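You operate a simulated robot arm through the tools that you are given. There is no shell and no other tool. Be economical: measure what you need, move in short steps, check, and stop when the job is done.

You run a simulated robot arm. Do the job below in one go: nothing can be reset, and whatever is moved stays where it is left.

Task
Unclamp the brown block, lay it on the deck's wall-side edge and sand the specks off the plate.
Fine: knob to FREE, slider back; blue puck, put back after; the vent stays shut. What is to be rubbed or washed off counts as gone when no trace of it is left.
Where things are to end (x, y in the base frame): brown block within 60 mm of [490, -70].

It is judged by the outcome, as a careful person would: the job done as asked, and still so three seconds after it is handed in. It fails if anything else is knocked over, pushed out of place, dropped, spilled or broken.

Robot
A 7-joint arm with a two-finger parallel gripper, fixed in place. Base frame: the origin is at the foot of the arm, x ahead of it, y to its left, z up; the work surface is at about z = 800. Units: mm, degrees, N and s.
With the tool pointing down near the work surface it reaches from about 300 to 700 mm from the base axis. Its first joint turns from -66.0 to 66.0 degrees. Payload 1.57 kg.
Tool frame: the origin (TCP) lies between the finger pads and is the grasp point; the fingertips stand 30 mm ahead of it; z points along the fingers, y is the line along which they close. Largest opening 110 mm; finger width 24, thickness 12; the body of the gripper, 48 by 112 mm, starts 78 mm behind the TCP.
Orientation is told as [roll, pitch, yaw] about the base's x, y, z axes, in that order, counted from this pose: with the fingers straight down and closing along the base's y, the tool's x points along the base's -x, its y along +y and its z along -z.

Tools
- The arm moves only by the tool jog_arm. Its argument "motion" is a list that holds one entry, the list of rows, each a list of 7 numbers: the shift along the tool's x, y, z in mm, then the turn, a rotation vector about the tool's x, y, z in degrees, then the closure in counts, from 0 (fully open) to 255 (shut). In form: [[[tx, ty, tz, wx, wy, wz, claw], ...]]. A call has 1 to 10 rows; each row shifts and turns the commanded pose from where the row before left it, along the tool's axes as they then stand. Each row takes 0.2 s and may step no farther than 50 mm and 8.6 degrees from the row before; otherwise, or with a gripper value out of range, the whole call is refused. A pose out of reach is approached as far as the arm can. The call stops where the force on the tool passes 60 N (or 10 N more than at its start, if that is more) or the arm is blocked; 0.2 s more then pass. Each finger travels about 108 mm/s and halts on what it meets, pressing with about 41 N; the grip force reading is that of the motor and also rises with nothing between the fingers. The clock runs only during rows and for 0.2 s after the last one: add rows that do not move to give the fingers time. It gives the time, the measured TCP pose, the force on the tool (base axes), the opening and the grip force at its end, in the units of the frame above (readings bear some noise), with the torque about the TCP (base axes, N m) and any sound that the robot's microphone picked up, and new pictures: "views" is both (left out), scene, wrist or none.
- Cameras (640 x 400 px; columns grow to the right, rows downward): "scene" is fixed at [152.3, -398.1, 1403.9]; the picture's right is [0.76, -0.65, 0.00], its down [-0.37, -0.44, -0.82] and it looks along [0.53, 0.62, -0.58] (base axes); focal length 318 px, centre (320, 200). "wrist" rides on the gripper at [70, 16, -141] in the tool frame; the picture's right is [-0.23, 0.97, 0.00], its down [-0.86, -0.20, -0.48] and it looks along [-0.47, -0.11, 0.88] (tool axes); focal length 222 px, centre (320, 200). There is no depth. A picture from a camera that has moved, and an enlarged one, comes with that camera's place and axes in the base frame and with its lens. The place of the scene camera against the robot may be out by one fixed shift of up to 25 mm in any direction.
- enlarge(camera, box): a new picture of the part [left, top, right, bottom] of that camera's present view, enlarged. It takes no simulated time.
- job_done(): hands the job in; it is judged then, once.

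Work in short steps. Places have to be worked out from the pictures, the camera data and where the tool is seen: move nearer, look again, correct. Check each grasp and each placing, and mend what went wrong. You have 120 turns and 200 pictures in all, those below and enlarged ones among them. Open the gripper and draw the arm clear of the work before you hand the job in, unless the task says otherwise; then end with one line.

The tools are called after "Request:" by a JSON object that holds its "op" and its "data". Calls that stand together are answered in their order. jog_arm: Moves the arm, as the interface text tells. Its arguments: {"type":"object","properties":{"motion":{"type":"array","items":{"type":"array","items":{"type":"array","items":{"type":"number"}}}},"views":{"type":"string","enum":["both","scene","wrist","none"]}},"required":["motion"]} The other tools are called the same way: enlarge (camera, box) takes an enlarged picture of a part of a camera's view; job_done () hands the job in.

At the start:

```text
clock: 0.0
tcp_pos: [383.4, 161.1, 1138.2]
tool_rot: [-0.1, -0.1, 0.0]
ft_force: [0.1, 0.3, 0.0]
ft_torque: [-0.02, 0.02, -0.01]
width: 110.0
gripper_force: 0.1
```

scene: 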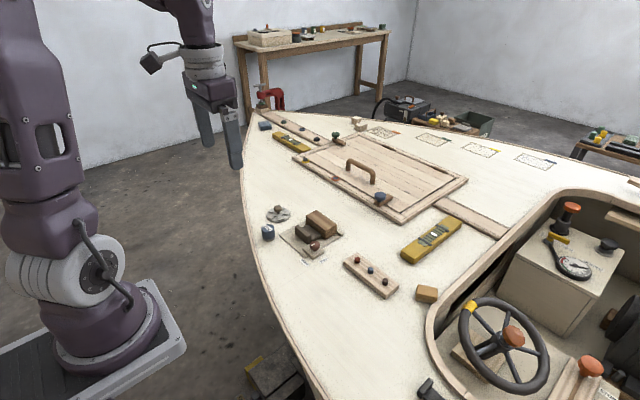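
wrist: 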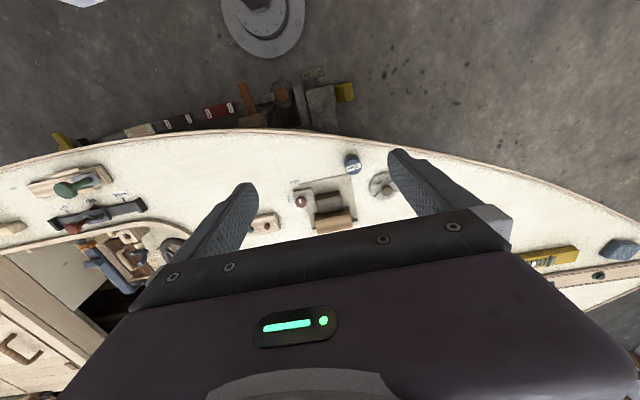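

I start by enlarging the work area of the scene view to identify the clamp, the puck, the plate and the vent.

Request:
{"op": "enlarge", "data": {"camera": "scene", "box": [240, 190, 400, 290]}}

Request:
{"op": "enlarge", "data": {"camera": "wrist", "box": [240, 140, 400, 240]}}

Request:
{"op": "enlarge", "data": {"camera": "scene", "box": [240, 80, 480, 230]}}

```text
4.00 times, centred on (320, 240) of scene
camera zoom: at [152.3, -398.1, 1403.9], right [0.76, -0.65, 0.0], down [-0.37, -0.44, -0.82], along [0.53, 0.62, -0.58], focal length 1273 px, centre (320, 40)
```

zoom: 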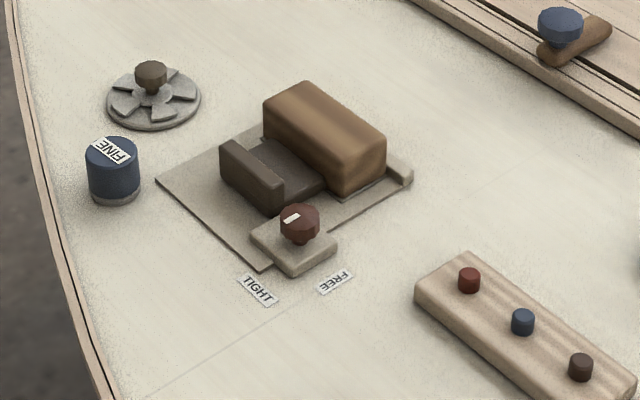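

```text
4.00 times, centred on (320, 190) of wrist
camera zoom: at [313.9, 179.1, 1279.6], right [0.23, 0.97, 0.0], down [0.86, -0.2, 0.48], along [0.47, -0.11, -0.88], focal length 888 px, centre (320, 240)
```

zoom: 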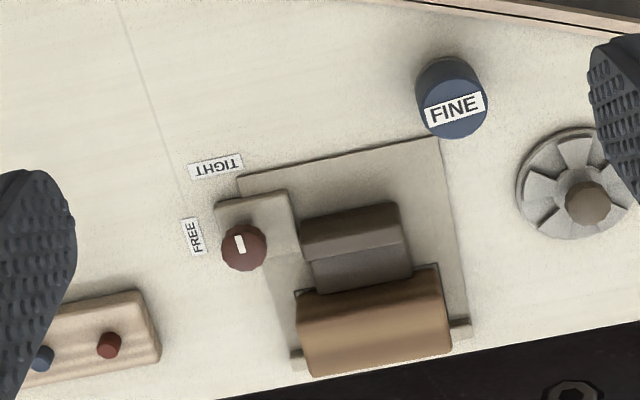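

```text
2.67 times, centred on (360, 155) of scene
camera zoom: at [152.3, -398.1, 1403.9], right [0.76, -0.65, 0.0], down [-0.37, -0.44, -0.82], along [0.53, 0.62, -0.58], focal length 848 px, centre (213, 320)
```

zoom: 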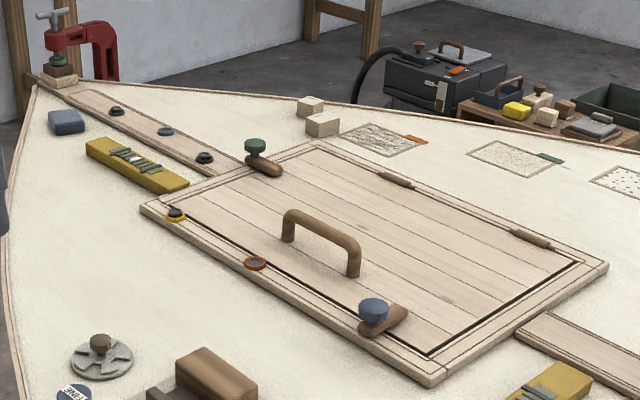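

The vise holds the brown block: the knob is near (528, 61), the puck near (476, 201), the block near (610, 130) and the vent near (550, 265). I lower the arm toward the vise for a closer wrist view.

Request:
{"op": "jog_arm", "data": {"motion": [[[-26, -14, 30, 0, 0, 0, 0], [-26, -14, 30, 0, 0, 0, 0], [-26, -14, 30, 0, 0, 0, 0], [-26, -14, 30, 0, 0, 0, 0], [-26, -14, 30, 0, 0, 0, 0], [0, 0, 0, 0, 0, 0, 0]]]}}

```text
clock: 1.4
tcp_pos: [514.3, 91.3, 986.5]
tool_rot: [0.0, 0.0, 0.0]
ft_force: [-1.1, -0.5, 0.1]
ft_torque: [0.03, -0.01, -0.03]
width: 109.8
gripper_force: 0.0
camera wrist: at [444.5, 109.7, 1128.0], right [0.23, 0.97, 0.0], down [0.85, -0.2, 0.48], along [0.47, -0.11, -0.88], focal length 222 px, centre (320, 200)
```

scene: 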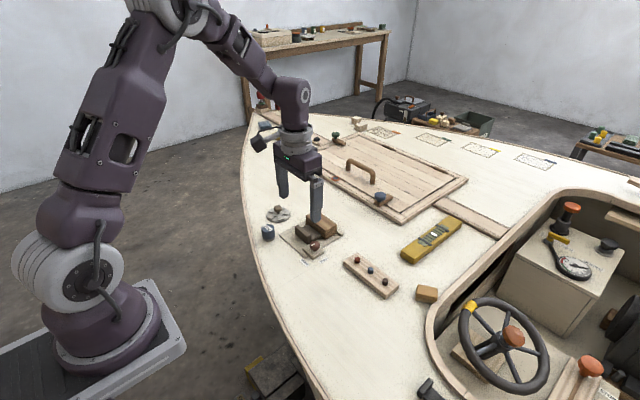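
wrist: 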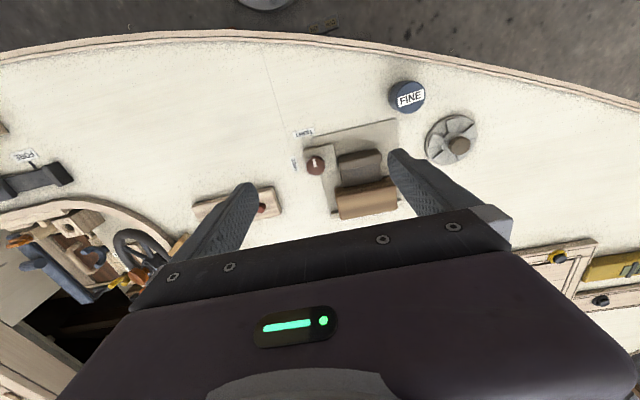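

The wrist camera now sees the vise between the fingers. I enlarge it for detail and to triangulate.

Request:
{"op": "enlarge", "data": {"camera": "wrist", "box": [270, 60, 494, 200]}}

Request:
{"op": "enlarge", "data": {"camera": "wrist", "box": [0, 100, 240, 250]}}

Request:
{"op": "enlarge", "data": {"camera": "scene", "box": [260, 240, 420, 340]}}

```text
2.86 times, centred on (382, 130) of wrist
camera zoom: at [444.5, 109.7, 1128.0], right [0.23, 0.97, 0.0], down [0.85, -0.2, 0.48], along [0.47, -0.11, -0.88], focal length 635 px, centre (143, 400)
```

zoom: 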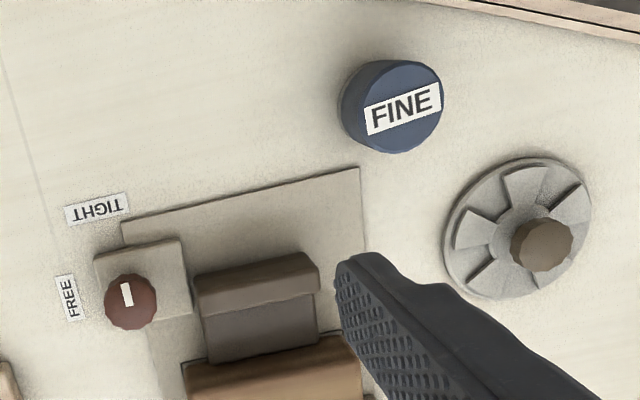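

```text
2.67 times, centred on (120, 175) of wrist
camera zoom: at [444.5, 109.7, 1128.0], right [0.23, 0.97, 0.0], down [0.85, -0.2, 0.48], along [0.47, -0.11, -0.88], focal length 592 px, centre (853, 267)
```

zoom: 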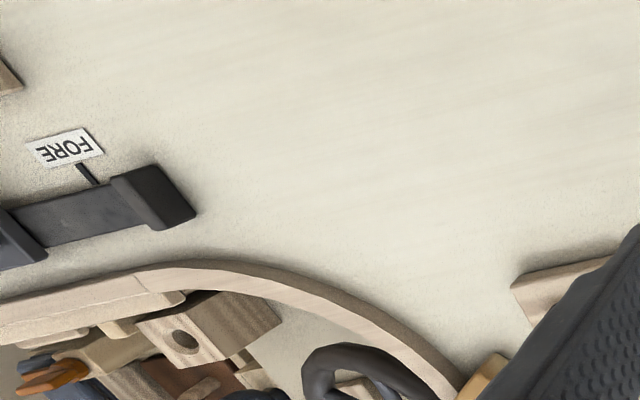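

```text
4.00 times, centred on (340, 290) of scene
camera zoom: at [152.4, -398.1, 1403.9], right [0.76, -0.65, 0.0], down [-0.37, -0.44, -0.82], along [0.53, 0.62, -0.58], focal length 1273 px, centre (240, -160)
```

zoom: 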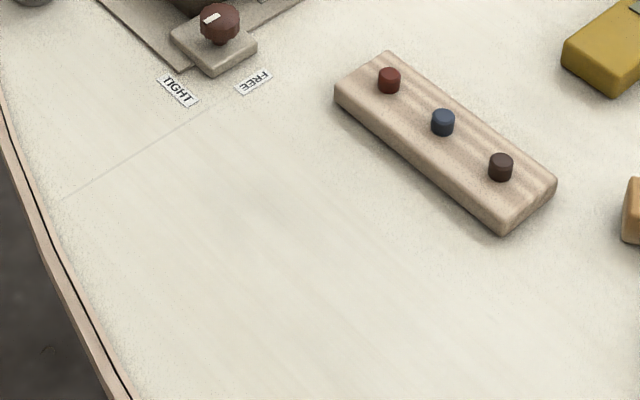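

Plate edges run along the base axes. The knob is near (553, 77) with its top at about z 820–830, and its pointer is toward TIGHT (-x), so FREE is 90° counter-clockwise from above. I go above it and pre-turn the tool by +90° about its z.

Request:
{"op": "jog_arm", "data": {"motion": [[[-20, -7, 10, 0, 0, 0, 0], [-19, -7, 10, 0, 0, 0, 0], [0, 0, 0, 0, 0, 8.5, 60], [0, 0, 0, 0, 0, 8.5, 120], [0, 0, 0, 0, 0, 8.5, 120], [0, 0, 0, 0, 0, 8.5, 120], [0, 0, 0, 0, 0, 8.5, 120], [0, 0, 0, 0, 0, 8.5, 120], [0, 0, 0, 0, 0, 8.5, 120], [0, 0, 0, 0, 0, 8.5, 120]]], "views": "none"}}

Request:
{"op": "jog_arm", "data": {"motion": [[[0, 0, 0, 0, 0, 8.5, 120], [0, 0, 0, 0, 0, 8.5, 120], [0, 0, 0, 0, 0, 5, 120], [0, 0, 0, 0, 0, 0, 120], [0, 0, 0, 0, 0, 0, 120]]]}}

```text
clock: 3.6
tcp_pos: [551.6, 77.5, 967.9]
tool_rot: [0.1, 0.0, -68.2]
ft_force: [0.2, -0.2, -0.3]
ft_torque: [-0.02, -0.02, 0.01]
width: 58.1
gripper_force: 0.1
```

```text
clock: 4.8
tcp_pos: [551.9, 77.0, 968.0]
tool_rot: [0.0, 0.0, -90.0]
ft_force: [0.5, 0.0, 0.3]
ft_torque: [-0.01, 0.01, 0.0]
width: 58.6
gripper_force: 0.1
camera wrist: at [569.2, 148.3, 1109.6], right [0.97, -0.23, 0.0], down [-0.2, -0.85, 0.48], along [-0.11, -0.47, -0.88], focal length 222 px, centre (320, 200)
```

scene: 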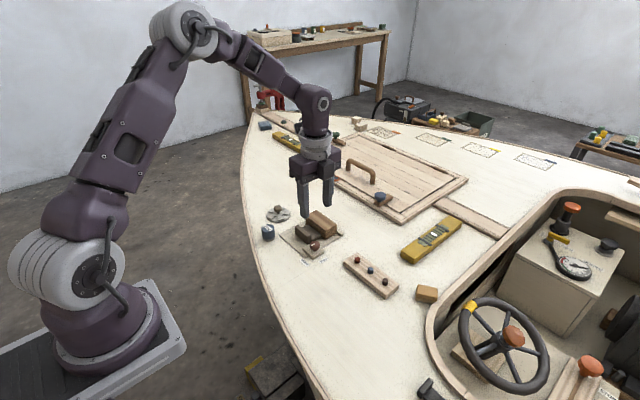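
wrist: 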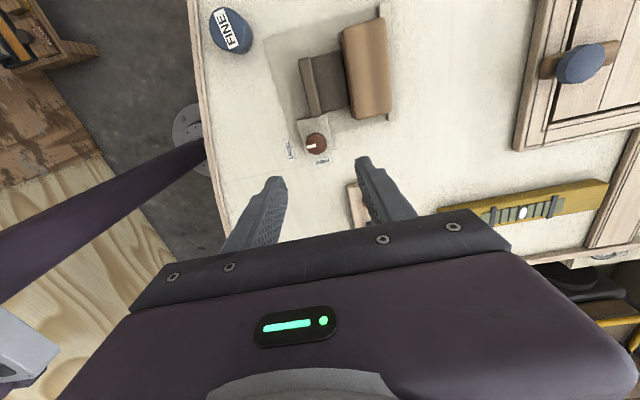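

The knob lies at about (550, 76) in this view. I enlarge it to refine that.

Request:
{"op": "enlarge", "data": {"camera": "wrist", "box": [240, 10, 400, 180]}}

```text
2.35 times, centred on (320, 95) of wrist
camera zoom: at [569.2, 148.3, 1109.6], right [0.97, -0.23, 0.0], down [-0.2, -0.85, 0.48], along [-0.11, -0.47, -0.88], focal length 523 px, centre (320, 447)
```

zoom: 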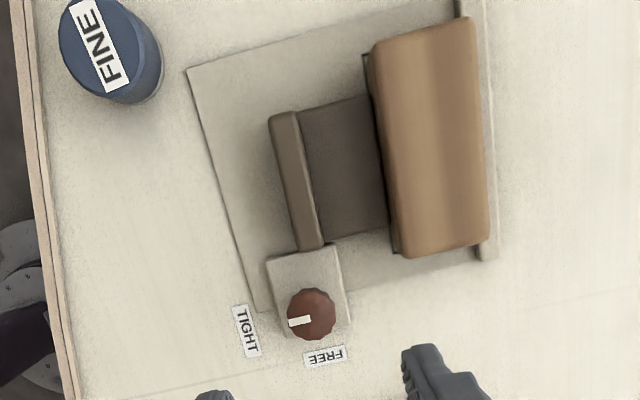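

Triangulation gives the knob centre at (548.5, 79) with its top near z 833. I descend around it so that the fingertips reach z about 818.

Request:
{"op": "jog_arm", "data": {"motion": [[[2, -3.4, 40, 0, 0, 0, 120], [0, 0, 40, 0, 0, 0, 120], [0, 0, 25, 0, 0, 0, 120], [0, 0, 13, 0, 0, 0, 120], [0, 0, 0, 0, 0, 0, 120]]]}}

```text
clock: 6.0
tcp_pos: [548.9, 80.2, 849.0]
tool_rot: [0.0, 0.1, -89.9]
ft_force: [-1.1, -0.1, 0.9]
ft_torque: [0.0, 0.04, 0.03]
width: 58.0
gripper_force: 0.0
camera wrist: at [565.4, 150.5, 991.1], right [0.97, -0.23, 0.0], down [-0.2, -0.86, 0.48], along [-0.11, -0.47, -0.88], focal length 222 px, centre (320, 200)
```

scene: 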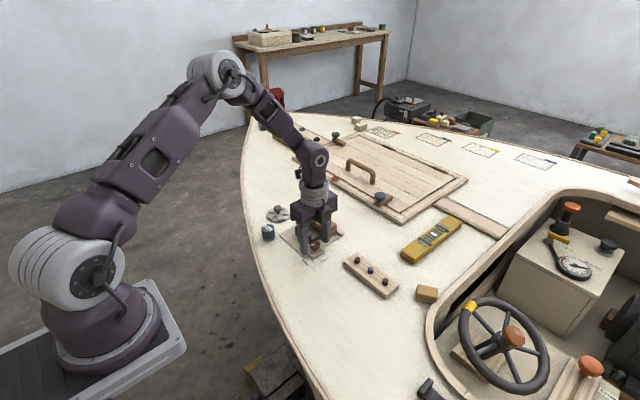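
wrist: 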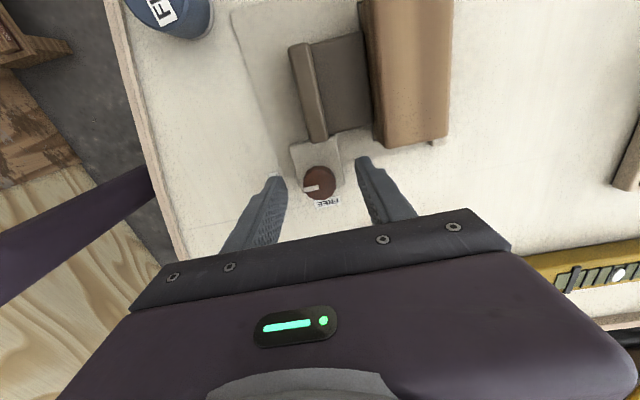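

The knob sits centred between the fingers, so I close on it gently.

Request:
{"op": "jog_arm", "data": {"motion": [[[0, 0, 0, 0, 0, 0, 180], [0, 0, 0, 0, 0, 0, 220], [0, 0, 0, 0, 0, 0, 220]]], "views": "wrist"}}

```text
clock: 6.8
tcp_pos: [548.2, 79.0, 848.7]
tool_rot: [-0.1, 0.0, -90.0]
ft_force: [-6.4, 0.1, 0.3]
ft_torque: [0.16, 0.1, -0.03]
width: 25.6
gripper_force: 36.6
camera wrist: at [564.9, 150.5, 991.1], right [0.97, -0.23, 0.0], down [-0.2, -0.86, 0.48], along [-0.11, -0.47, -0.88], focal length 222 px, centre (320, 200)
```

wrist: 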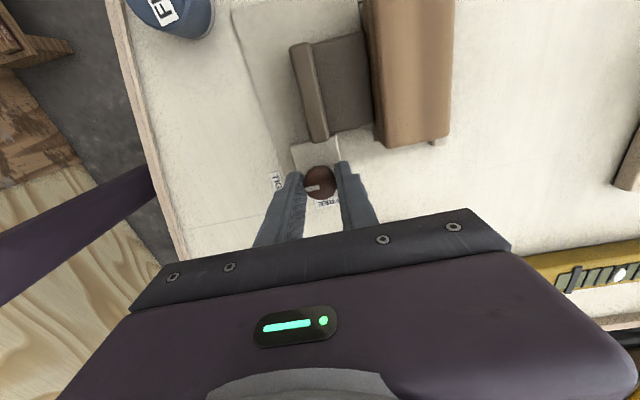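

The knob is gripped at 25.6 mm. I turn it counter-clockwise as seen from above (-z in the tool frame).

Request:
{"op": "jog_arm", "data": {"motion": [[[0, 0, 0, 0, 0, -8.5, 220], [0, 0, 0, 0, 0, -8.5, 220], [0, 0, 0, 0, 0, -8.5, 220], [0, 0, 0, 0, 0, -8.5, 220], [0, 0, 0, 0, 0, -8.5, 220], [0, 0, 0, 0, 0, 0, 220]]], "views": "wrist"}}

```text
clock: 8.2
tcp_pos: [547.1, 79.4, 850.5]
tool_rot: [-0.2, 0.1, -47.3]
ft_force: [-21.4, -4.2, -22.9]
ft_torque: [-0.18, 0.1, -0.03]
width: 25.8
gripper_force: 37.3
camera wrist: at [513.0, 142.8, 991.3], right [0.87, 0.49, 0.0], down [0.43, -0.76, 0.48], along [0.23, -0.42, -0.88], focal length 222 px, centre (320, 200)
```

wrist: 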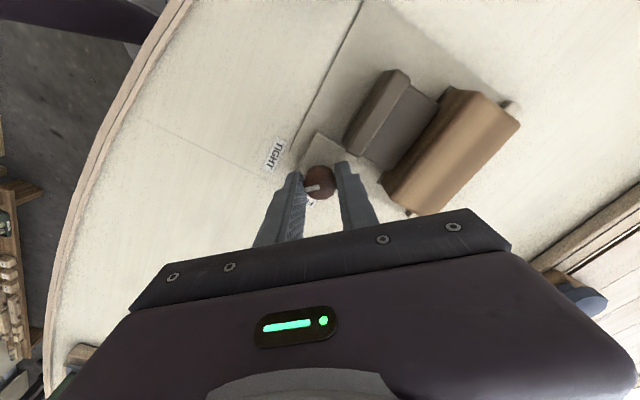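

The knob turns with the fingers, though some side load has built up because the axis lies slightly toward -x. I relieve that by 1.5 mm and continue the turn.

Request:
{"op": "jog_arm", "data": {"motion": [[[1.0, -1.1, 0.5, 0, 0, -8.5, 220], [0, 0, 0, 0, 0, -8.5, 220], [0, 0, 0, 0, 0, -8.5, 220], [0, 0, 0, 0, 0, -8.5, 220], [0, 0, 0, 0, 0, -8.5, 220], [0, 0, 0, 0, 0, -5, 220], [0, 0, 0, 0, 0, 0, 220]]], "views": "wrist"}}

```text
clock: 9.8
tcp_pos: [545.9, 78.9, 850.4]
tool_rot: [-0.1, 0.0, 0.1]
ft_force: [-14.2, -18.2, -7.4]
ft_torque: [-0.28, 0.82, -0.08]
width: 25.6
gripper_force: 37.1
camera wrist: at [477.6, 95.7, 991.4], right [0.23, 0.97, 0.0], down [0.86, -0.2, 0.48], along [0.47, -0.11, -0.88], focal length 222 px, centre (320, 200)
```

wrist: 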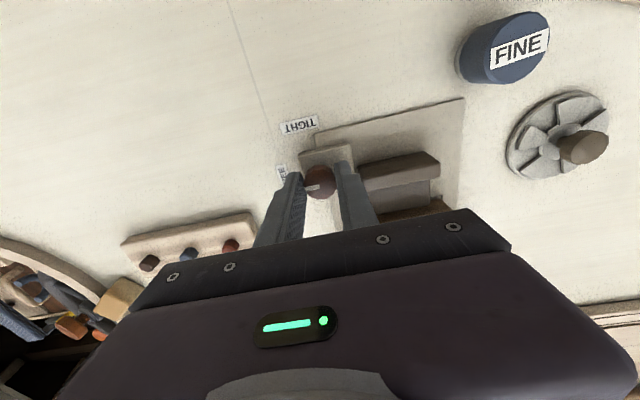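

The pointer now faces FREE. I open the fingers only slightly, because the slider is near the right-hand finger, and rise straight up.

Request:
{"op": "jog_arm", "data": {"motion": [[[0, 0, 0, 0, 0, 0, 180], [0, 0, 0, 0, 0, 0, 180], [0, 0, -15, 0, 0, 0, 180], [0, 0, -35, 0, 0, 0, 180], [0, 0, -40, 0, 0, 0, 120], [0, 0, 0, 0, 0, 0, 120]]]}}

Request:
{"op": "enlarge", "data": {"camera": "wrist", "box": [250, 80, 490, 220]}}

```text
clock: 11.2
tcp_pos: [545.2, 80.0, 940.8]
tool_rot: [0.0, 0.0, 0.0]
ft_force: [0.9, -0.4, 1.4]
ft_torque: [-0.02, -0.01, 0.0]
width: 58.1
gripper_force: 0.1
camera wrist: at [475.8, 97.2, 1082.6], right [0.23, 0.97, 0.0], down [0.86, -0.2, 0.48], along [0.47, -0.11, -0.88], focal length 222 px, centre (320, 200)
```

scene: 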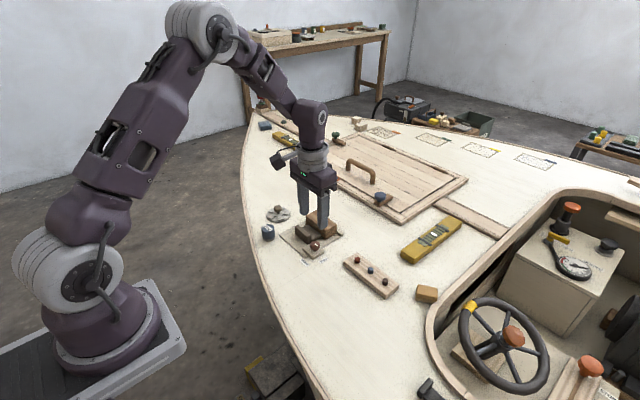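
wrist: 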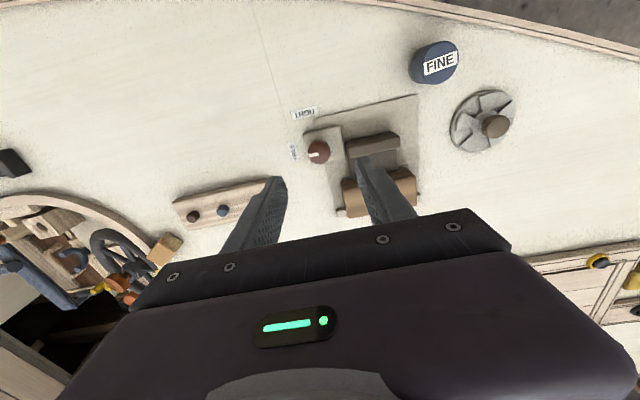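

```text
2.67 times, centred on (370, 150) of wrist
camera zoom: at [475.8, 97.2, 1082.6], right [0.23, 0.97, 0.0], down [0.86, -0.2, 0.48], along [0.47, -0.11, -0.88], focal length 592 px, centre (187, 333)
```

zoom: 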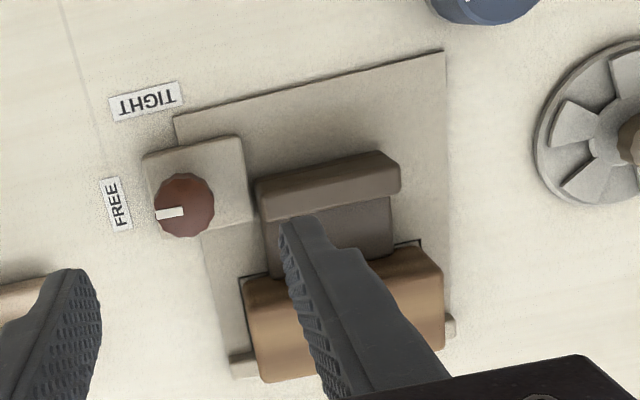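

The knob is at FREE. The slider's upright is near (557, 140), and I zoom in more to judge its heights.

Request:
{"op": "enlarge", "data": {"camera": "scene", "box": [290, 205, 354, 261]}}

Request:
{"op": "enlarge", "data": {"camera": "wrist", "box": [325, 110, 445, 220]}}

```text
7.14 times, centred on (322, 233) of scene
camera zoom: at [152.3, -398.1, 1403.9], right [0.76, -0.65, 0.0], down [-0.37, -0.44, -0.82], along [0.53, 0.62, -0.58], focal length 2273 px, centre (306, -36)
```

zoom: 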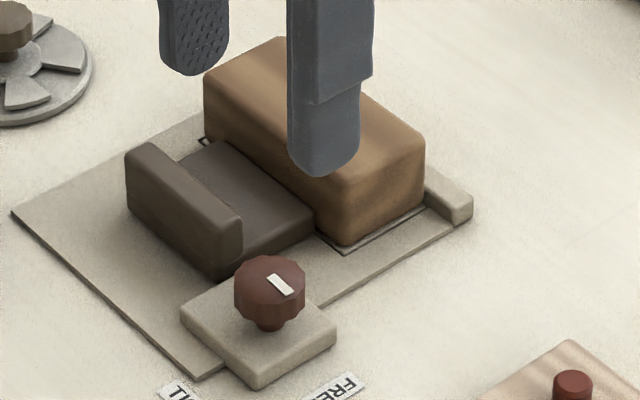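

```text
3.64 times, centred on (385, 165) of wrist
camera zoom: at [475.8, 97.2, 1082.6], right [0.23, 0.97, 0.0], down [0.86, -0.2, 0.48], along [0.47, -0.11, -0.88], focal length 808 px, centre (84, 327)
```

zoom: 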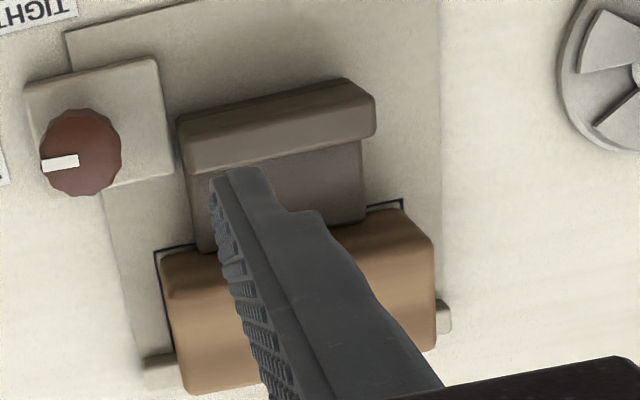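

The slider's upright spans x 550–563 and y 111–168 with its top at about z 832, and its low plate is at about z 813. I move over it and turn the tool +90° so the fingers straddle the upright along x.

Request:
{"op": "jog_arm", "data": {"motion": [[[-6, 30, 0, 0, 0, 0, 176], [-6, 29, 0, 0, 0, 0, 176], [0, 0, 0, 0, 0, 8.5, 176], [0, 0, 0, 0, 0, 8.5, 176], [0, 0, 0, 0, 0, 8.5, 176], [0, 0, 0, 0, 0, 8.5, 176], [0, 0, 0, 0, 0, 8.5, 176], [0, 0, 0, 0, 0, 8.5, 176], [0, 0, 0, 0, 0, 8.5, 176], [0, 0, 0, 0, 0, 8.5, 176]]], "views": "none"}}

Request:
{"op": "jog_arm", "data": {"motion": [[[0, 0, 0, 0, 0, 8.5, 176], [0, 0, 0, 0, 0, 8.5, 176], [0, 0, 20, 0, 0, 5, 176], [0, 0, 30, 0, 0, 0, 176], [0, 0, 0, 0, 0, 0, 176]]]}}

```text
clock: 13.4
tcp_pos: [559.6, 139.6, 939.8]
tool_rot: [0.0, 0.0, -68.1]
ft_force: [-0.7, -0.1, 0.0]
ft_torque: [-0.01, 0.04, -0.01]
width: 34.3
gripper_force: 0.0
```

```text
clock: 14.6
tcp_pos: [561.5, 137.6, 888.0]
tool_rot: [0.1, -0.1, -90.0]
ft_force: [-0.2, 0.2, -0.4]
ft_torque: [-0.02, 0.02, 0.01]
width: 33.9
gripper_force: 0.1
camera wrist: at [577.5, 209.0, 1030.0], right [0.97, -0.23, 0.0], down [-0.2, -0.85, 0.48], along [-0.11, -0.47, -0.88], focal length 222 px, centre (320, 200)
```

scene: 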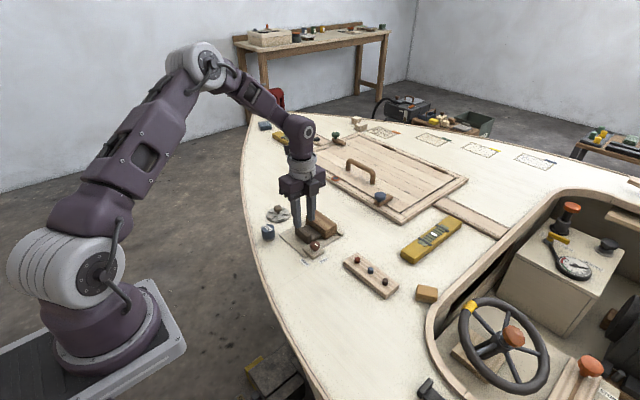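
wrist: 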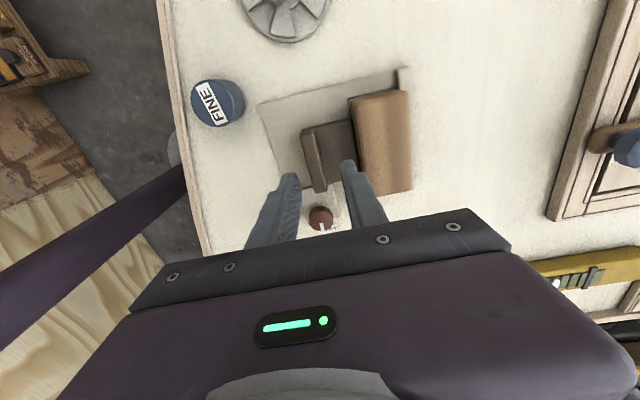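

I enlarge the view to check the alignment with the upright.

Request:
{"op": "enlarge", "data": {"camera": "wrist", "box": [250, 90, 430, 210]}}

```text
3.33 times, centred on (340, 150) of wrist
camera zoom: at [577.5, 209.0, 1030.0], right [0.97, -0.23, 0.0], down [-0.2, -0.85, 0.48], along [-0.11, -0.47, -0.88], focal length 740 px, centre (253, 367)
```

zoom: 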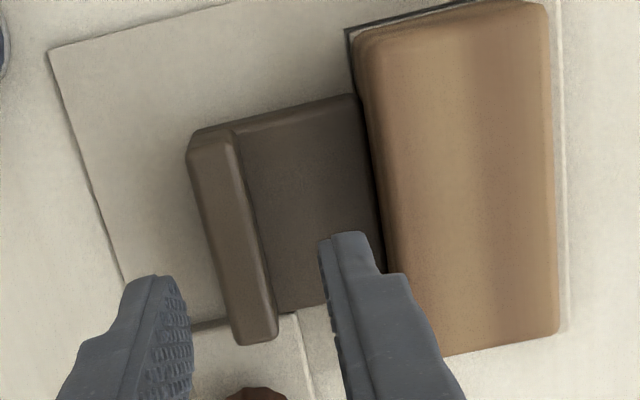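

The upright's centre works out at (556.5, 143). I correct the position and descend so that the tips reach about z 818.

Request:
{"op": "jog_arm", "data": {"motion": [[[3, -4.5, 10, 0, 0, 0, 176], [0, 0, 15, 0, 0, 0, 176], [0, 0, 10, 0, 0, 0, 176], [0, 0, 5, 0, 0, 0, 176], [0, 0, 0, 0, 0, 0, 176]]], "views": "wrist"}}

```text
clock: 15.8
tcp_pos: [554.4, 142.6, 848.8]
tool_rot: [0.0, 0.1, -89.9]
ft_force: [0.5, -0.4, 0.0]
ft_torque: [0.02, -0.03, 0.0]
width: 34.0
gripper_force: 0.1
camera wrist: at [571.4, 212.8, 990.6], right [0.97, -0.23, 0.0], down [-0.2, -0.86, 0.48], along [-0.11, -0.47, -0.88], focal length 222 px, centre (320, 200)
```

wrist: 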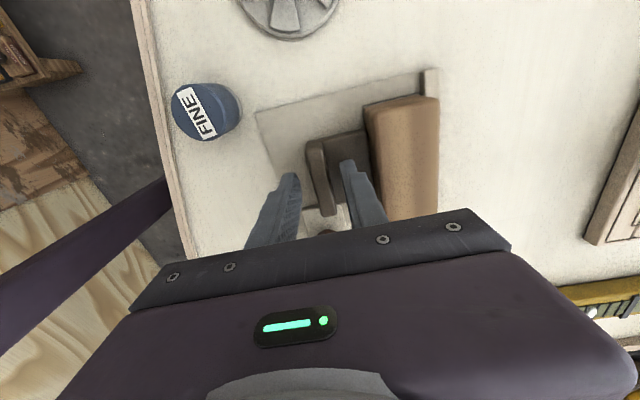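

The upright is between the fingers and nothing is touching. I close on it and then pull it back toward -x.

Request:
{"op": "jog_arm", "data": {"motion": [[[0, 0, 0, 0, 0, 0, 215], [0, 0, 0, 0, 0, 0, 235], [0, 0, 0, 0, 0, 0, 235]]], "views": "none"}}

Request:
{"op": "jog_arm", "data": {"motion": [[[0, -6, 0, 0, 0, 0, 235], [0, -6, 0, 0, 0, 0, 235], [0, -6, 0, 0, 0, 0, 235], [0, 0, 0, 0, 0, 0, 235]]], "views": "both"}}

```text
clock: 16.6
tcp_pos: [554.6, 140.8, 849.6]
tool_rot: [0.0, 0.0, -90.1]
ft_force: [-0.3, -0.2, 0.1]
ft_torque: [0.11, 0.01, 0.01]
width: 13.9
gripper_force: 29.8
```

```text
clock: 17.6
tcp_pos: [536.4, 141.7, 848.9]
tool_rot: [-0.1, -0.1, -89.9]
ft_force: [-0.1, -3.6, -10.2]
ft_torque: [0.45, -0.1, 0.07]
width: 13.8
gripper_force: 30.5
camera wrist: at [553.3, 212.9, 990.6], right [0.97, -0.23, 0.0], down [-0.2, -0.85, 0.48], along [-0.11, -0.47, -0.88], focal length 222 px, centre (320, 200)
```

scene: 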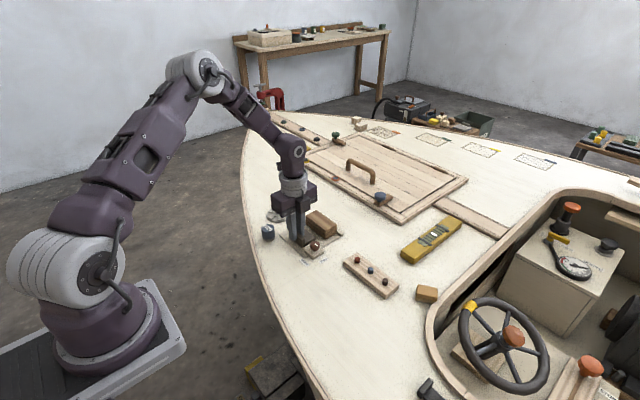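
wrist: 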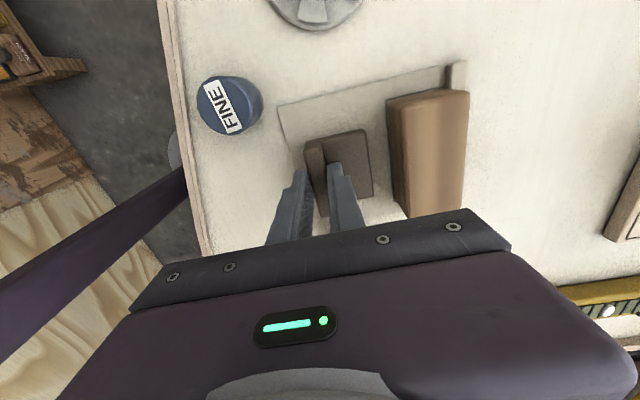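

The slider slides freely. I pull another 12 mm, watching for its stop.

Request:
{"op": "jog_arm", "data": {"motion": [[[0, -4, 0, 0, 0, 0, 235], [0, -4, 0, 0, 0, 0, 235], [0, -4, 0, 0, 0, 0, 235], [0, 0, 0, 0, 0, 0, 235]]], "views": "wrist"}}

```text
clock: 18.6
tcp_pos: [526.6, 141.8, 849.4]
tool_rot: [0.0, 0.0, -90.0]
ft_force: [10.1, -2.0, -18.2]
ft_torque: [0.15, 0.09, 0.32]
width: 13.9
gripper_force: 30.6
camera wrist: at [542.4, 212.8, 990.8], right [0.97, -0.23, 0.0], down [-0.2, -0.85, 0.48], along [-0.11, -0.47, -0.88], focal length 222 px, centre (320, 200)
```

wrist: 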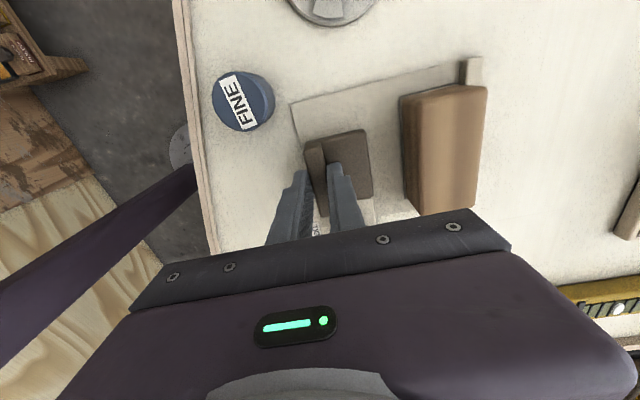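

The slider has met its stop after about 28 mm. I release it and rise.

Request:
{"op": "jog_arm", "data": {"motion": [[[0, 0, 0, 0, 0, 0, 176], [0, 0, 0, 0, 0, 0, 176], [0, 0, -15, 0, 0, 0, 176], [0, 0, -45, 0, 0, 0, 176], [20, 35, -30, 0, 0, 0, 90], [20, 35, -20, 0, 0, 0, 90], [0, 0, 0, 0, 0, 0, 90]]]}}

Request:
{"op": "enlarge", "data": {"camera": "wrist", "box": [200, 70, 440, 220]}}

```text
refused: row 5 steps farther than a row can; nothing moved
```

```text
2.67 times, centred on (320, 145) of wrist
camera zoom: at [542.4, 212.8, 990.8], right [0.97, -0.23, 0.0], down [-0.2, -0.85, 0.48], along [-0.11, -0.47, -0.88], focal length 592 px, centre (320, 347)
```

zoom: 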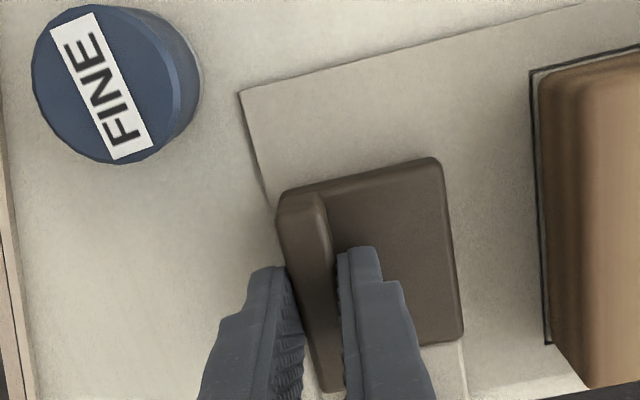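

One row was too long, so I repeat with shorter steps: release, rise, then move toward the block.

Request:
{"op": "jog_arm", "data": {"motion": [[[0, 0, 0, 0, 0, 0, 176], [0, 0, 0, 0, 0, 0, 176], [0, 0, -15, 0, 0, 0, 176], [0, 0, -45, 0, 0, 0, 176], [0, 30, -30, 0, 0, 0, 90], [0, 35, -20, 0, 0, 0, 90], [0, 25, 0, 0, 0, 0, 90], [0, 0, 0, 0, 0, 0, 90]]]}}

Request:
{"op": "enlarge", "data": {"camera": "wrist", "box": [200, 70, 440, 220]}}

```text
clock: 20.4
tcp_pos: [616.1, 142.4, 958.8]
tool_rot: [0.0, 0.0, -90.0]
ft_force: [1.1, -0.1, 0.0]
ft_torque: [0.02, -0.03, 0.02]
width: 71.3
gripper_force: 0.1
camera wrist: at [632.1, 213.1, 1100.8], right [0.97, -0.23, 0.0], down [-0.2, -0.85, 0.48], along [-0.11, -0.47, -0.88], focal length 222 px, centre (320, 200)
```

scene: 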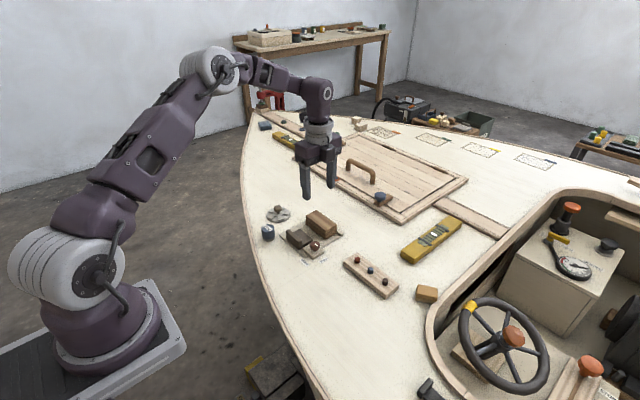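
wrist: 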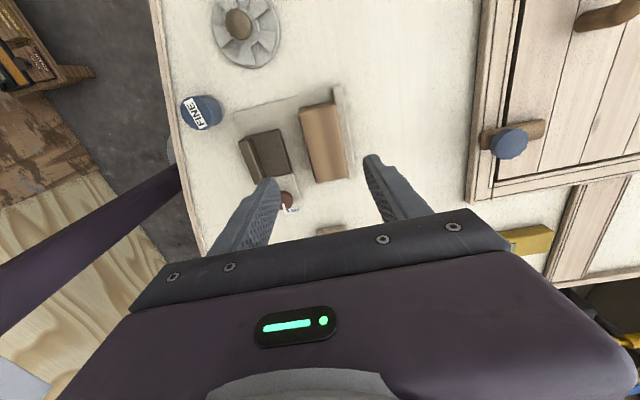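

```text
2.67 times, centred on (320, 145) of wrist
camera zoom: at [632.1, 213.1, 1100.8], right [0.97, -0.23, 0.0], down [-0.2, -0.85, 0.48], along [-0.11, -0.47, -0.88], focal length 592 px, centre (320, 347)
```

zoom: 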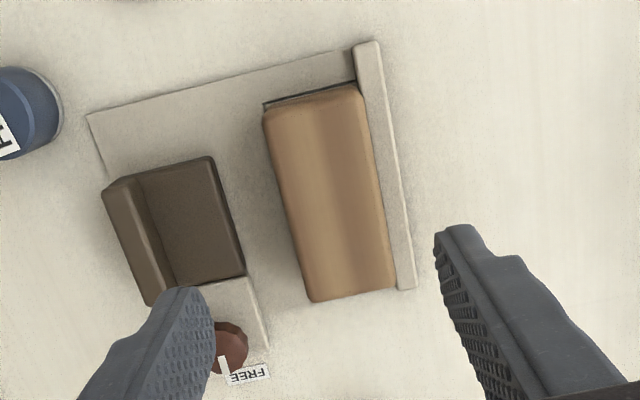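

The block spans x 601–642 and y 96–185 with its top near z 837, and there is a low fence (about z 813) at its +x side. I descend, fingers closing along x, so that the tips stay at about z 818 above the fence.

Request:
{"op": "jog_arm", "data": {"motion": [[[-2, 5.5, 40, 0, 0, 0, 111], [0, 0, 35, 0, 0, 0, 111], [0, 0, 20, 0, 0, 0, 111], [0, 0, 10, 0, 0, 0, 111], [0, 0, 5, 0, 0, 0, 111], [0, 0, 0, 0, 0, 0, 111]]]}}

```text
clock: 21.8
tcp_pos: [619.2, 138.9, 849.3]
tool_rot: [0.0, 0.0, -90.0]
ft_force: [-0.4, 0.7, 0.0]
ft_torque: [0.04, 0.01, 0.01]
width: 62.0
gripper_force: 0.0
camera wrist: at [636.6, 210.2, 991.2], right [0.97, -0.23, 0.0], down [-0.2, -0.86, 0.48], along [-0.11, -0.47, -0.88], focal length 222 px, centre (320, 200)
```

scene: 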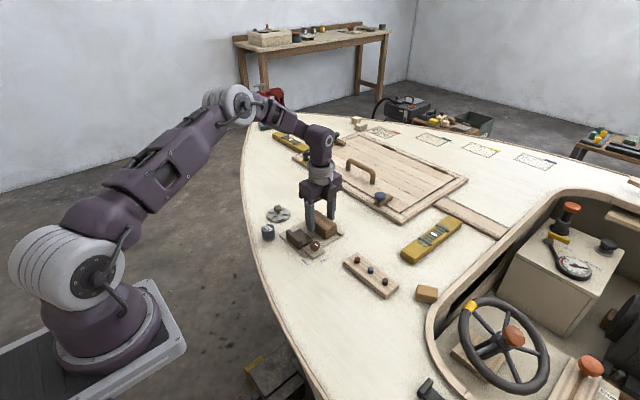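
wrist: 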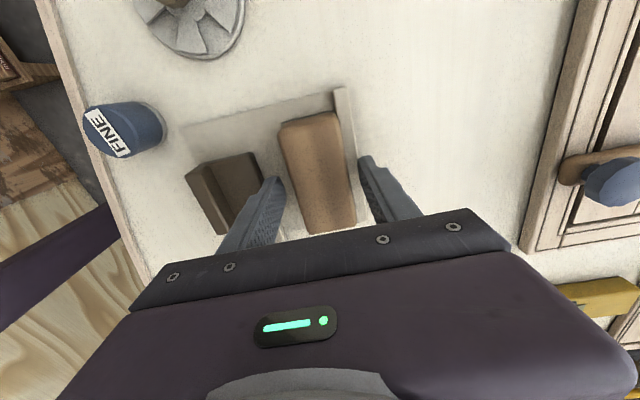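

The block is between the fingers with no contact. I close on it and lift it a little.

Request:
{"op": "jog_arm", "data": {"motion": [[[0, 0, 0, 0, 0, 0, 150], [0, 0, 0, 0, 0, 0, 185], [0, 0, 0, 0, 0, 0, 185], [0, 0, 0, 0, 0, 0, 185]]], "views": "none"}}

Request:
{"op": "jog_arm", "data": {"motion": [[[0, 0, -10, 0, 0, 0, 185], [0, 0, -20, 0, 0, 0, 185], [0, 0, -30, 0, 0, 0, 185], [0, 0, -30, 0, 0, 0, 185], [0, 0, 0, 0, 0, 0, 185]]]}}

```text
clock: 22.8
tcp_pos: [619.6, 138.9, 849.3]
tool_rot: [0.0, -0.1, -90.1]
ft_force: [0.3, -0.2, -0.1]
ft_torque: [-0.01, 0.0, 0.02]
width: 42.9
gripper_force: 40.8
```

```text
clock: 24.0
tcp_pos: [619.3, 139.6, 941.7]
tool_rot: [0.0, 0.0, -90.0]
ft_force: [0.6, -0.3, -1.1]
ft_torque: [0.01, 0.0, -0.04]
width: 43.0
gripper_force: 40.6
camera wrist: at [636.6, 210.4, 1082.2], right [0.97, -0.23, 0.0], down [-0.2, -0.86, 0.48], along [-0.11, -0.47, -0.88], focal length 222 px, centre (320, 200)
```

scene: 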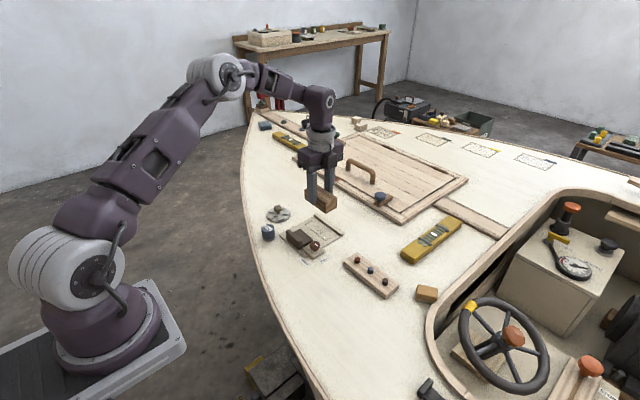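
wrist: 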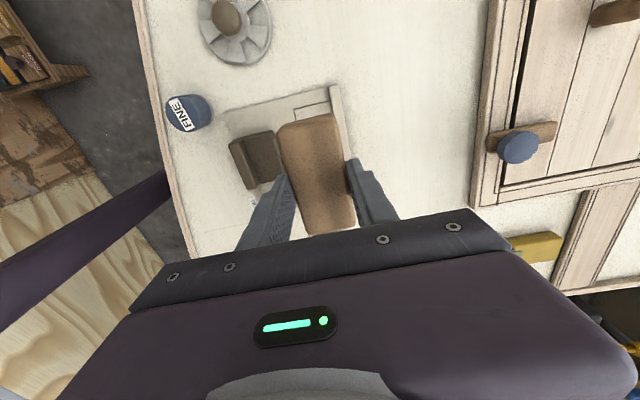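

The block is held and lifted by 92 mm. I carry it over to (490, -70), where the deck is clear and the peg board starts at x of about 565.

Request:
{"op": "jog_arm", "data": {"motion": [[[-34.9, -21.5, 0, 0, 0, 0, 185], [-34.9, -21.5, 0, 0, 0, 0, 185], [-34.9, -21.5, 0, 0, 0, 0, 185], [-34.9, -21.5, 0, 0, 0, 0, 185], [-34.9, -21.5, 0, 0, 0, 0, 185], [-34.9, -21.5, 0, 0, 0, 0, 185], [0, 0, 30, 0, 0, 0, 185], [0, 0, 0, 0, 0, 0, 185]]]}}

```text
clock: 25.8
tcp_pos: [490.7, -70.0, 909.3]
tool_rot: [0.0, 0.0, -90.0]
ft_force: [-0.4, -0.6, -1.2]
ft_torque: [0.04, 0.0, 0.0]
width: 43.0
gripper_force: 41.5
camera wrist: at [507.7, 0.2, 1051.4], right [0.97, -0.23, 0.0], down [-0.2, -0.86, 0.48], along [-0.11, -0.47, -0.88], focal length 222 px, centre (320, 200)
```

scene: 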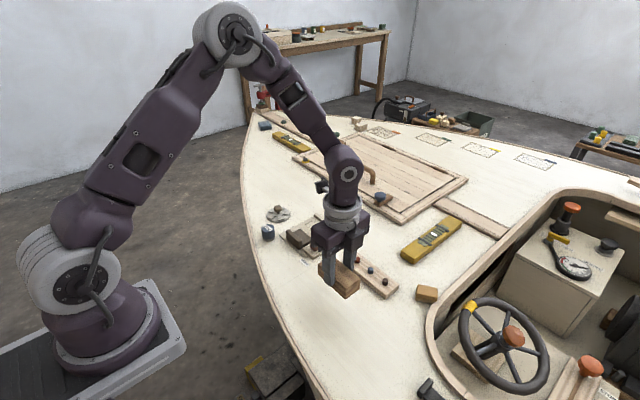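
wrist: 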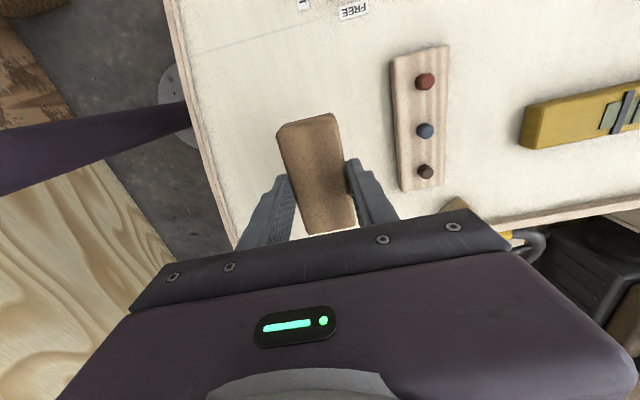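

The deck below is clear. I lower to just above the expected contact at TCP z of about 846–849.

Request:
{"op": "jog_arm", "data": {"motion": [[[0, 0, 30, 0, 0, 0, 185], [0, 0, 20, 0, 0, 0, 185], [0, 0, 6, 0, 0, 0, 185], [0, 0, 3, 0, 0, 0, 185], [0, 0, 2, 0, 0, 0, 185], [0, 0, 0, 0, 0, 0, 185]]], "views": "scene"}}

```text
clock: 27.2
tcp_pos: [490.0, -70.2, 849.6]
tool_rot: [0.1, 0.0, -90.0]
ft_force: [0.2, -0.4, -1.6]
ft_torque: [0.01, -0.01, 0.02]
width: 42.8
gripper_force: 41.3
```

scene: 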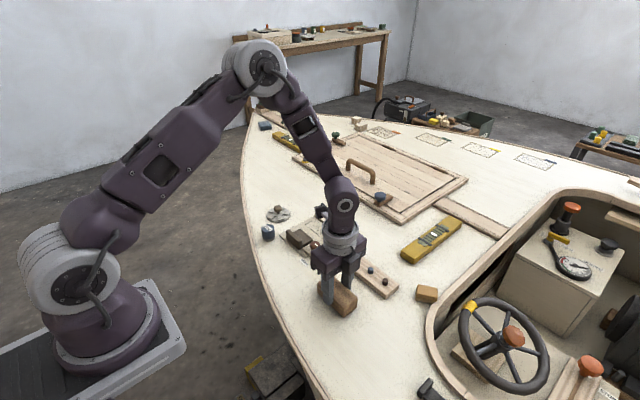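

There is no contact yet, so I continue down in small steps until the force rises.

Request:
{"op": "jog_arm", "data": {"motion": [[[0, 0, 1.5, 0, 0, 0, 185], [0, 0, 1.5, 0, 0, 0, 185], [0, 0, 0, 0, 0, 0, 185]]], "views": "none"}}

Request:
{"op": "jog_arm", "data": {"motion": [[[0, 0, 1, 0, 0, 0, 185], [0, 0, 0, 0, 0, 0, 185]]], "views": "none"}}

```text
clock: 28.0
tcp_pos: [490.5, -71.2, 845.7]
tool_rot: [0.0, 0.1, -90.1]
ft_force: [-5.4, -0.8, 18.9]
ft_torque: [-0.09, 0.22, 0.0]
width: 43.0
gripper_force: 41.3
```

```text
clock: 28.6
tcp_pos: [488.9, -70.1, 843.8]
tool_rot: [0.1, 0.0, -89.9]
ft_force: [-6.7, 0.1, 31.6]
ft_torque: [0.03, 0.24, -0.01]
width: 43.3
gripper_force: 40.7
```

The block is seated on the deck. I release it and rise, then look.

Request:
{"op": "jog_arm", "data": {"motion": [[[0, 0, -1.5, 0, 0, 0, 150], [0, 0, 0, 0, 0, 0, 111], [0, 0, 0, 0, 0, 0, 111], [0, 0, -20, 0, 0, 0, 111], [0, 0, -45, 0, 0, 0, 111], [0, 0, -45, 0, 0, 0, 111], [0, 0, 0, 0, 0, 0, 111]]]}}

Request:
{"op": "enlarge", "data": {"camera": "scene", "box": [250, 200, 362, 270]}}

```text
clock: 30.2
tcp_pos: [491.0, -69.1, 957.1]
tool_rot: [0.2, 0.0, -89.9]
ft_force: [-0.6, -0.4, -0.3]
ft_torque: [0.0, 0.0, 0.02]
width: 62.2
gripper_force: 0.1
camera wrist: at [507.7, 1.6, 1098.4], right [0.97, -0.23, 0.0], down [-0.2, -0.85, 0.48], along [-0.11, -0.47, -0.88], focal length 222 px, centre (320, 200)
```

scene: 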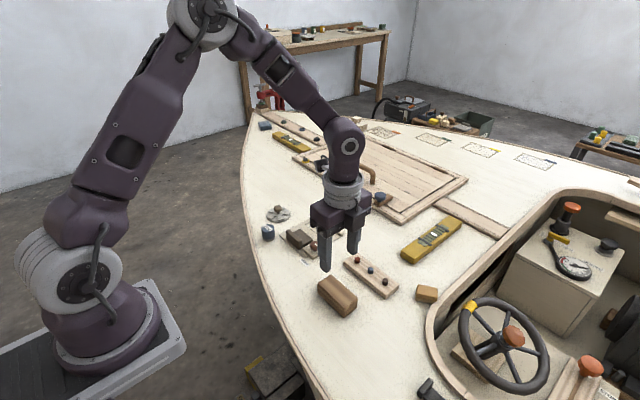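
wrist: 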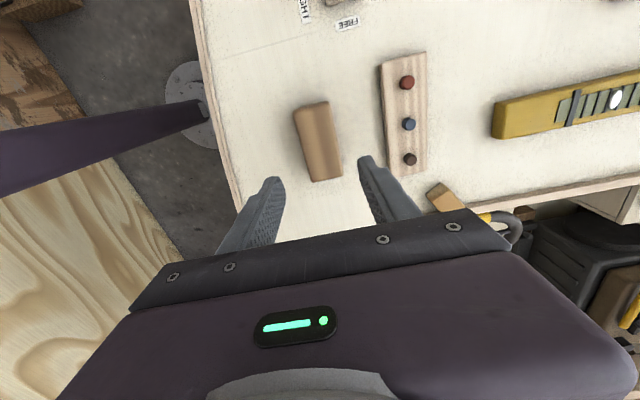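

```text
5.71 times, centred on (306, 235) of scene
camera zoom: at [152.3, -398.1, 1403.9], right [0.76, -0.65, 0.0], down [-0.37, -0.44, -0.82], along [0.53, 0.62, -0.58], focal length 1818 px, centre (400, 0)
```

zoom: 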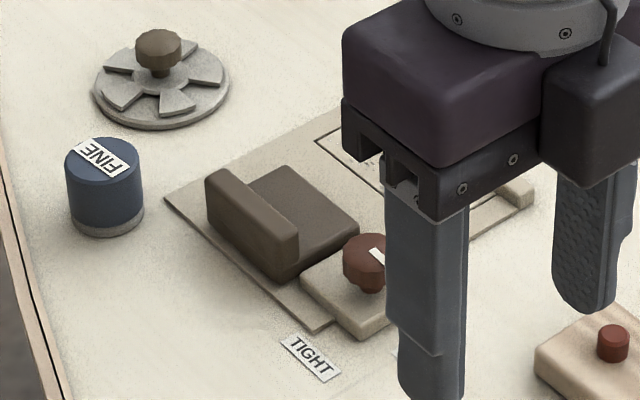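

The block rests at the target. I travel back toward the puck, then turn the tool back to yaw 0 while looking at the bared plate.

Request:
{"op": "jog_arm", "data": {"motion": [[[45, 5, 0, 0, 0, 0, 60], [45, 5, 0, 0, 0, 0, 60], [45, 5, 0, 0, 0, 0, 60], [45, 5, 0, 0, 0, 0, 60], [45, 5, 0, 0, 0, -8.5, 60], [0, 0, 0, 0, 0, -8.5, 60], [0, 0, 0, 0, 0, -8.5, 60], [0, 0, 0, 0, 0, -8.5, 60], [0, 0, 0, 0, 0, -8.5, 60], [0, 0, 0, 0, 0, -8.5, 60]]], "views": "none"}}

Request:
{"op": "jog_arm", "data": {"motion": [[[0, 0, 0, 0, 0, -8.5, 60], [0, 0, 0, 0, 0, -8.5, 60], [0, 0, 0, 0, 0, -8.5, 60], [0, 0, 0, 0, 0, -8.5, 60], [0, 0, 0, 0, 0, -4.9, 60], [0, 0, 0, 0, 0, 0, 60]]]}}

```text
clock: 32.4
tcp_pos: [516.6, 154.7, 956.5]
tool_rot: [-0.1, -0.1, -38.7]
ft_force: [0.1, -0.3, -0.1]
ft_torque: [0.02, 0.01, -0.03]
width: 84.1
gripper_force: 0.1
```

```text
clock: 33.8
tcp_pos: [516.5, 156.4, 956.7]
tool_rot: [-0.1, -0.1, 0.0]
ft_force: [-0.4, 0.3, 0.5]
ft_torque: [0.03, 0.01, 0.02]
width: 84.1
gripper_force: 0.1
camera wrist: at [447.2, 172.8, 1097.8], right [0.23, 0.97, 0.0], down [0.85, -0.2, 0.48], along [0.47, -0.11, -0.88], focal length 222 px, centre (320, 200)
```

scene: 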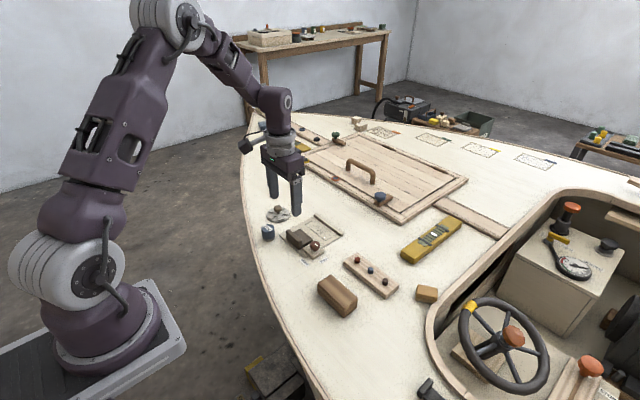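
wrist: 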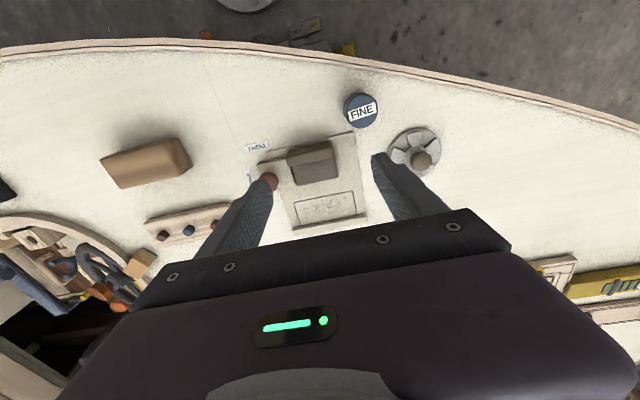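

Marks are visible in the outlined patch, so I enlarge both views of it.

Request:
{"op": "enlarge", "data": {"camera": "wrist", "box": [250, 90, 410, 240]}}

Request:
{"op": "enlarge", "data": {"camera": "scene", "box": [285, 205, 349, 261]}}

```text
2.67 times, centred on (330, 165) of wrist
camera zoom: at [447.2, 172.8, 1097.8], right [0.23, 0.97, 0.0], down [0.85, -0.2, 0.48], along [0.47, -0.11, -0.88], focal length 592 px, centre (293, 293)
```

zoom: 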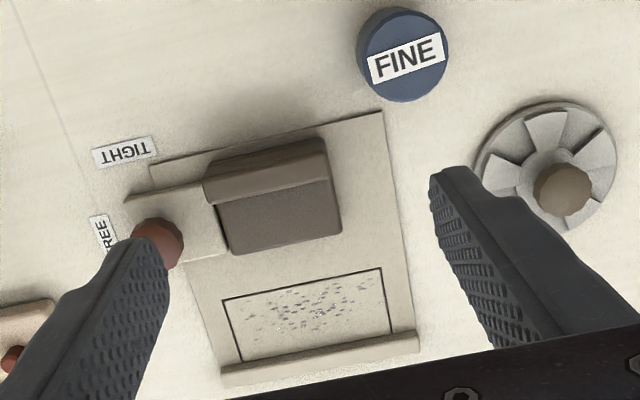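

```text
7.14 times, centred on (317, 233) of scene
camera zoom: at [152.3, -398.1, 1403.9], right [0.76, -0.65, 0.0], down [-0.37, -0.44, -0.82], along [0.53, 0.62, -0.58], focal length 2273 px, centre (341, -36)
```

zoom: 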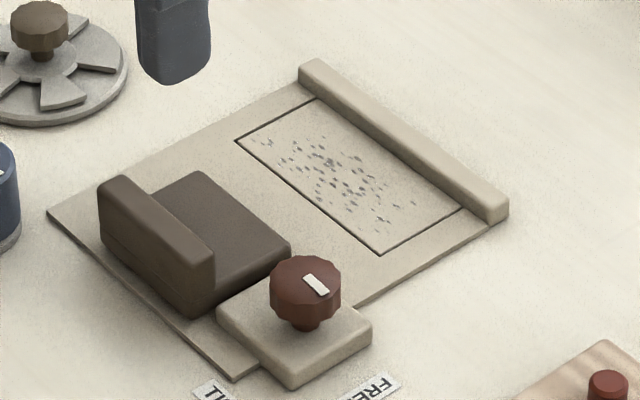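

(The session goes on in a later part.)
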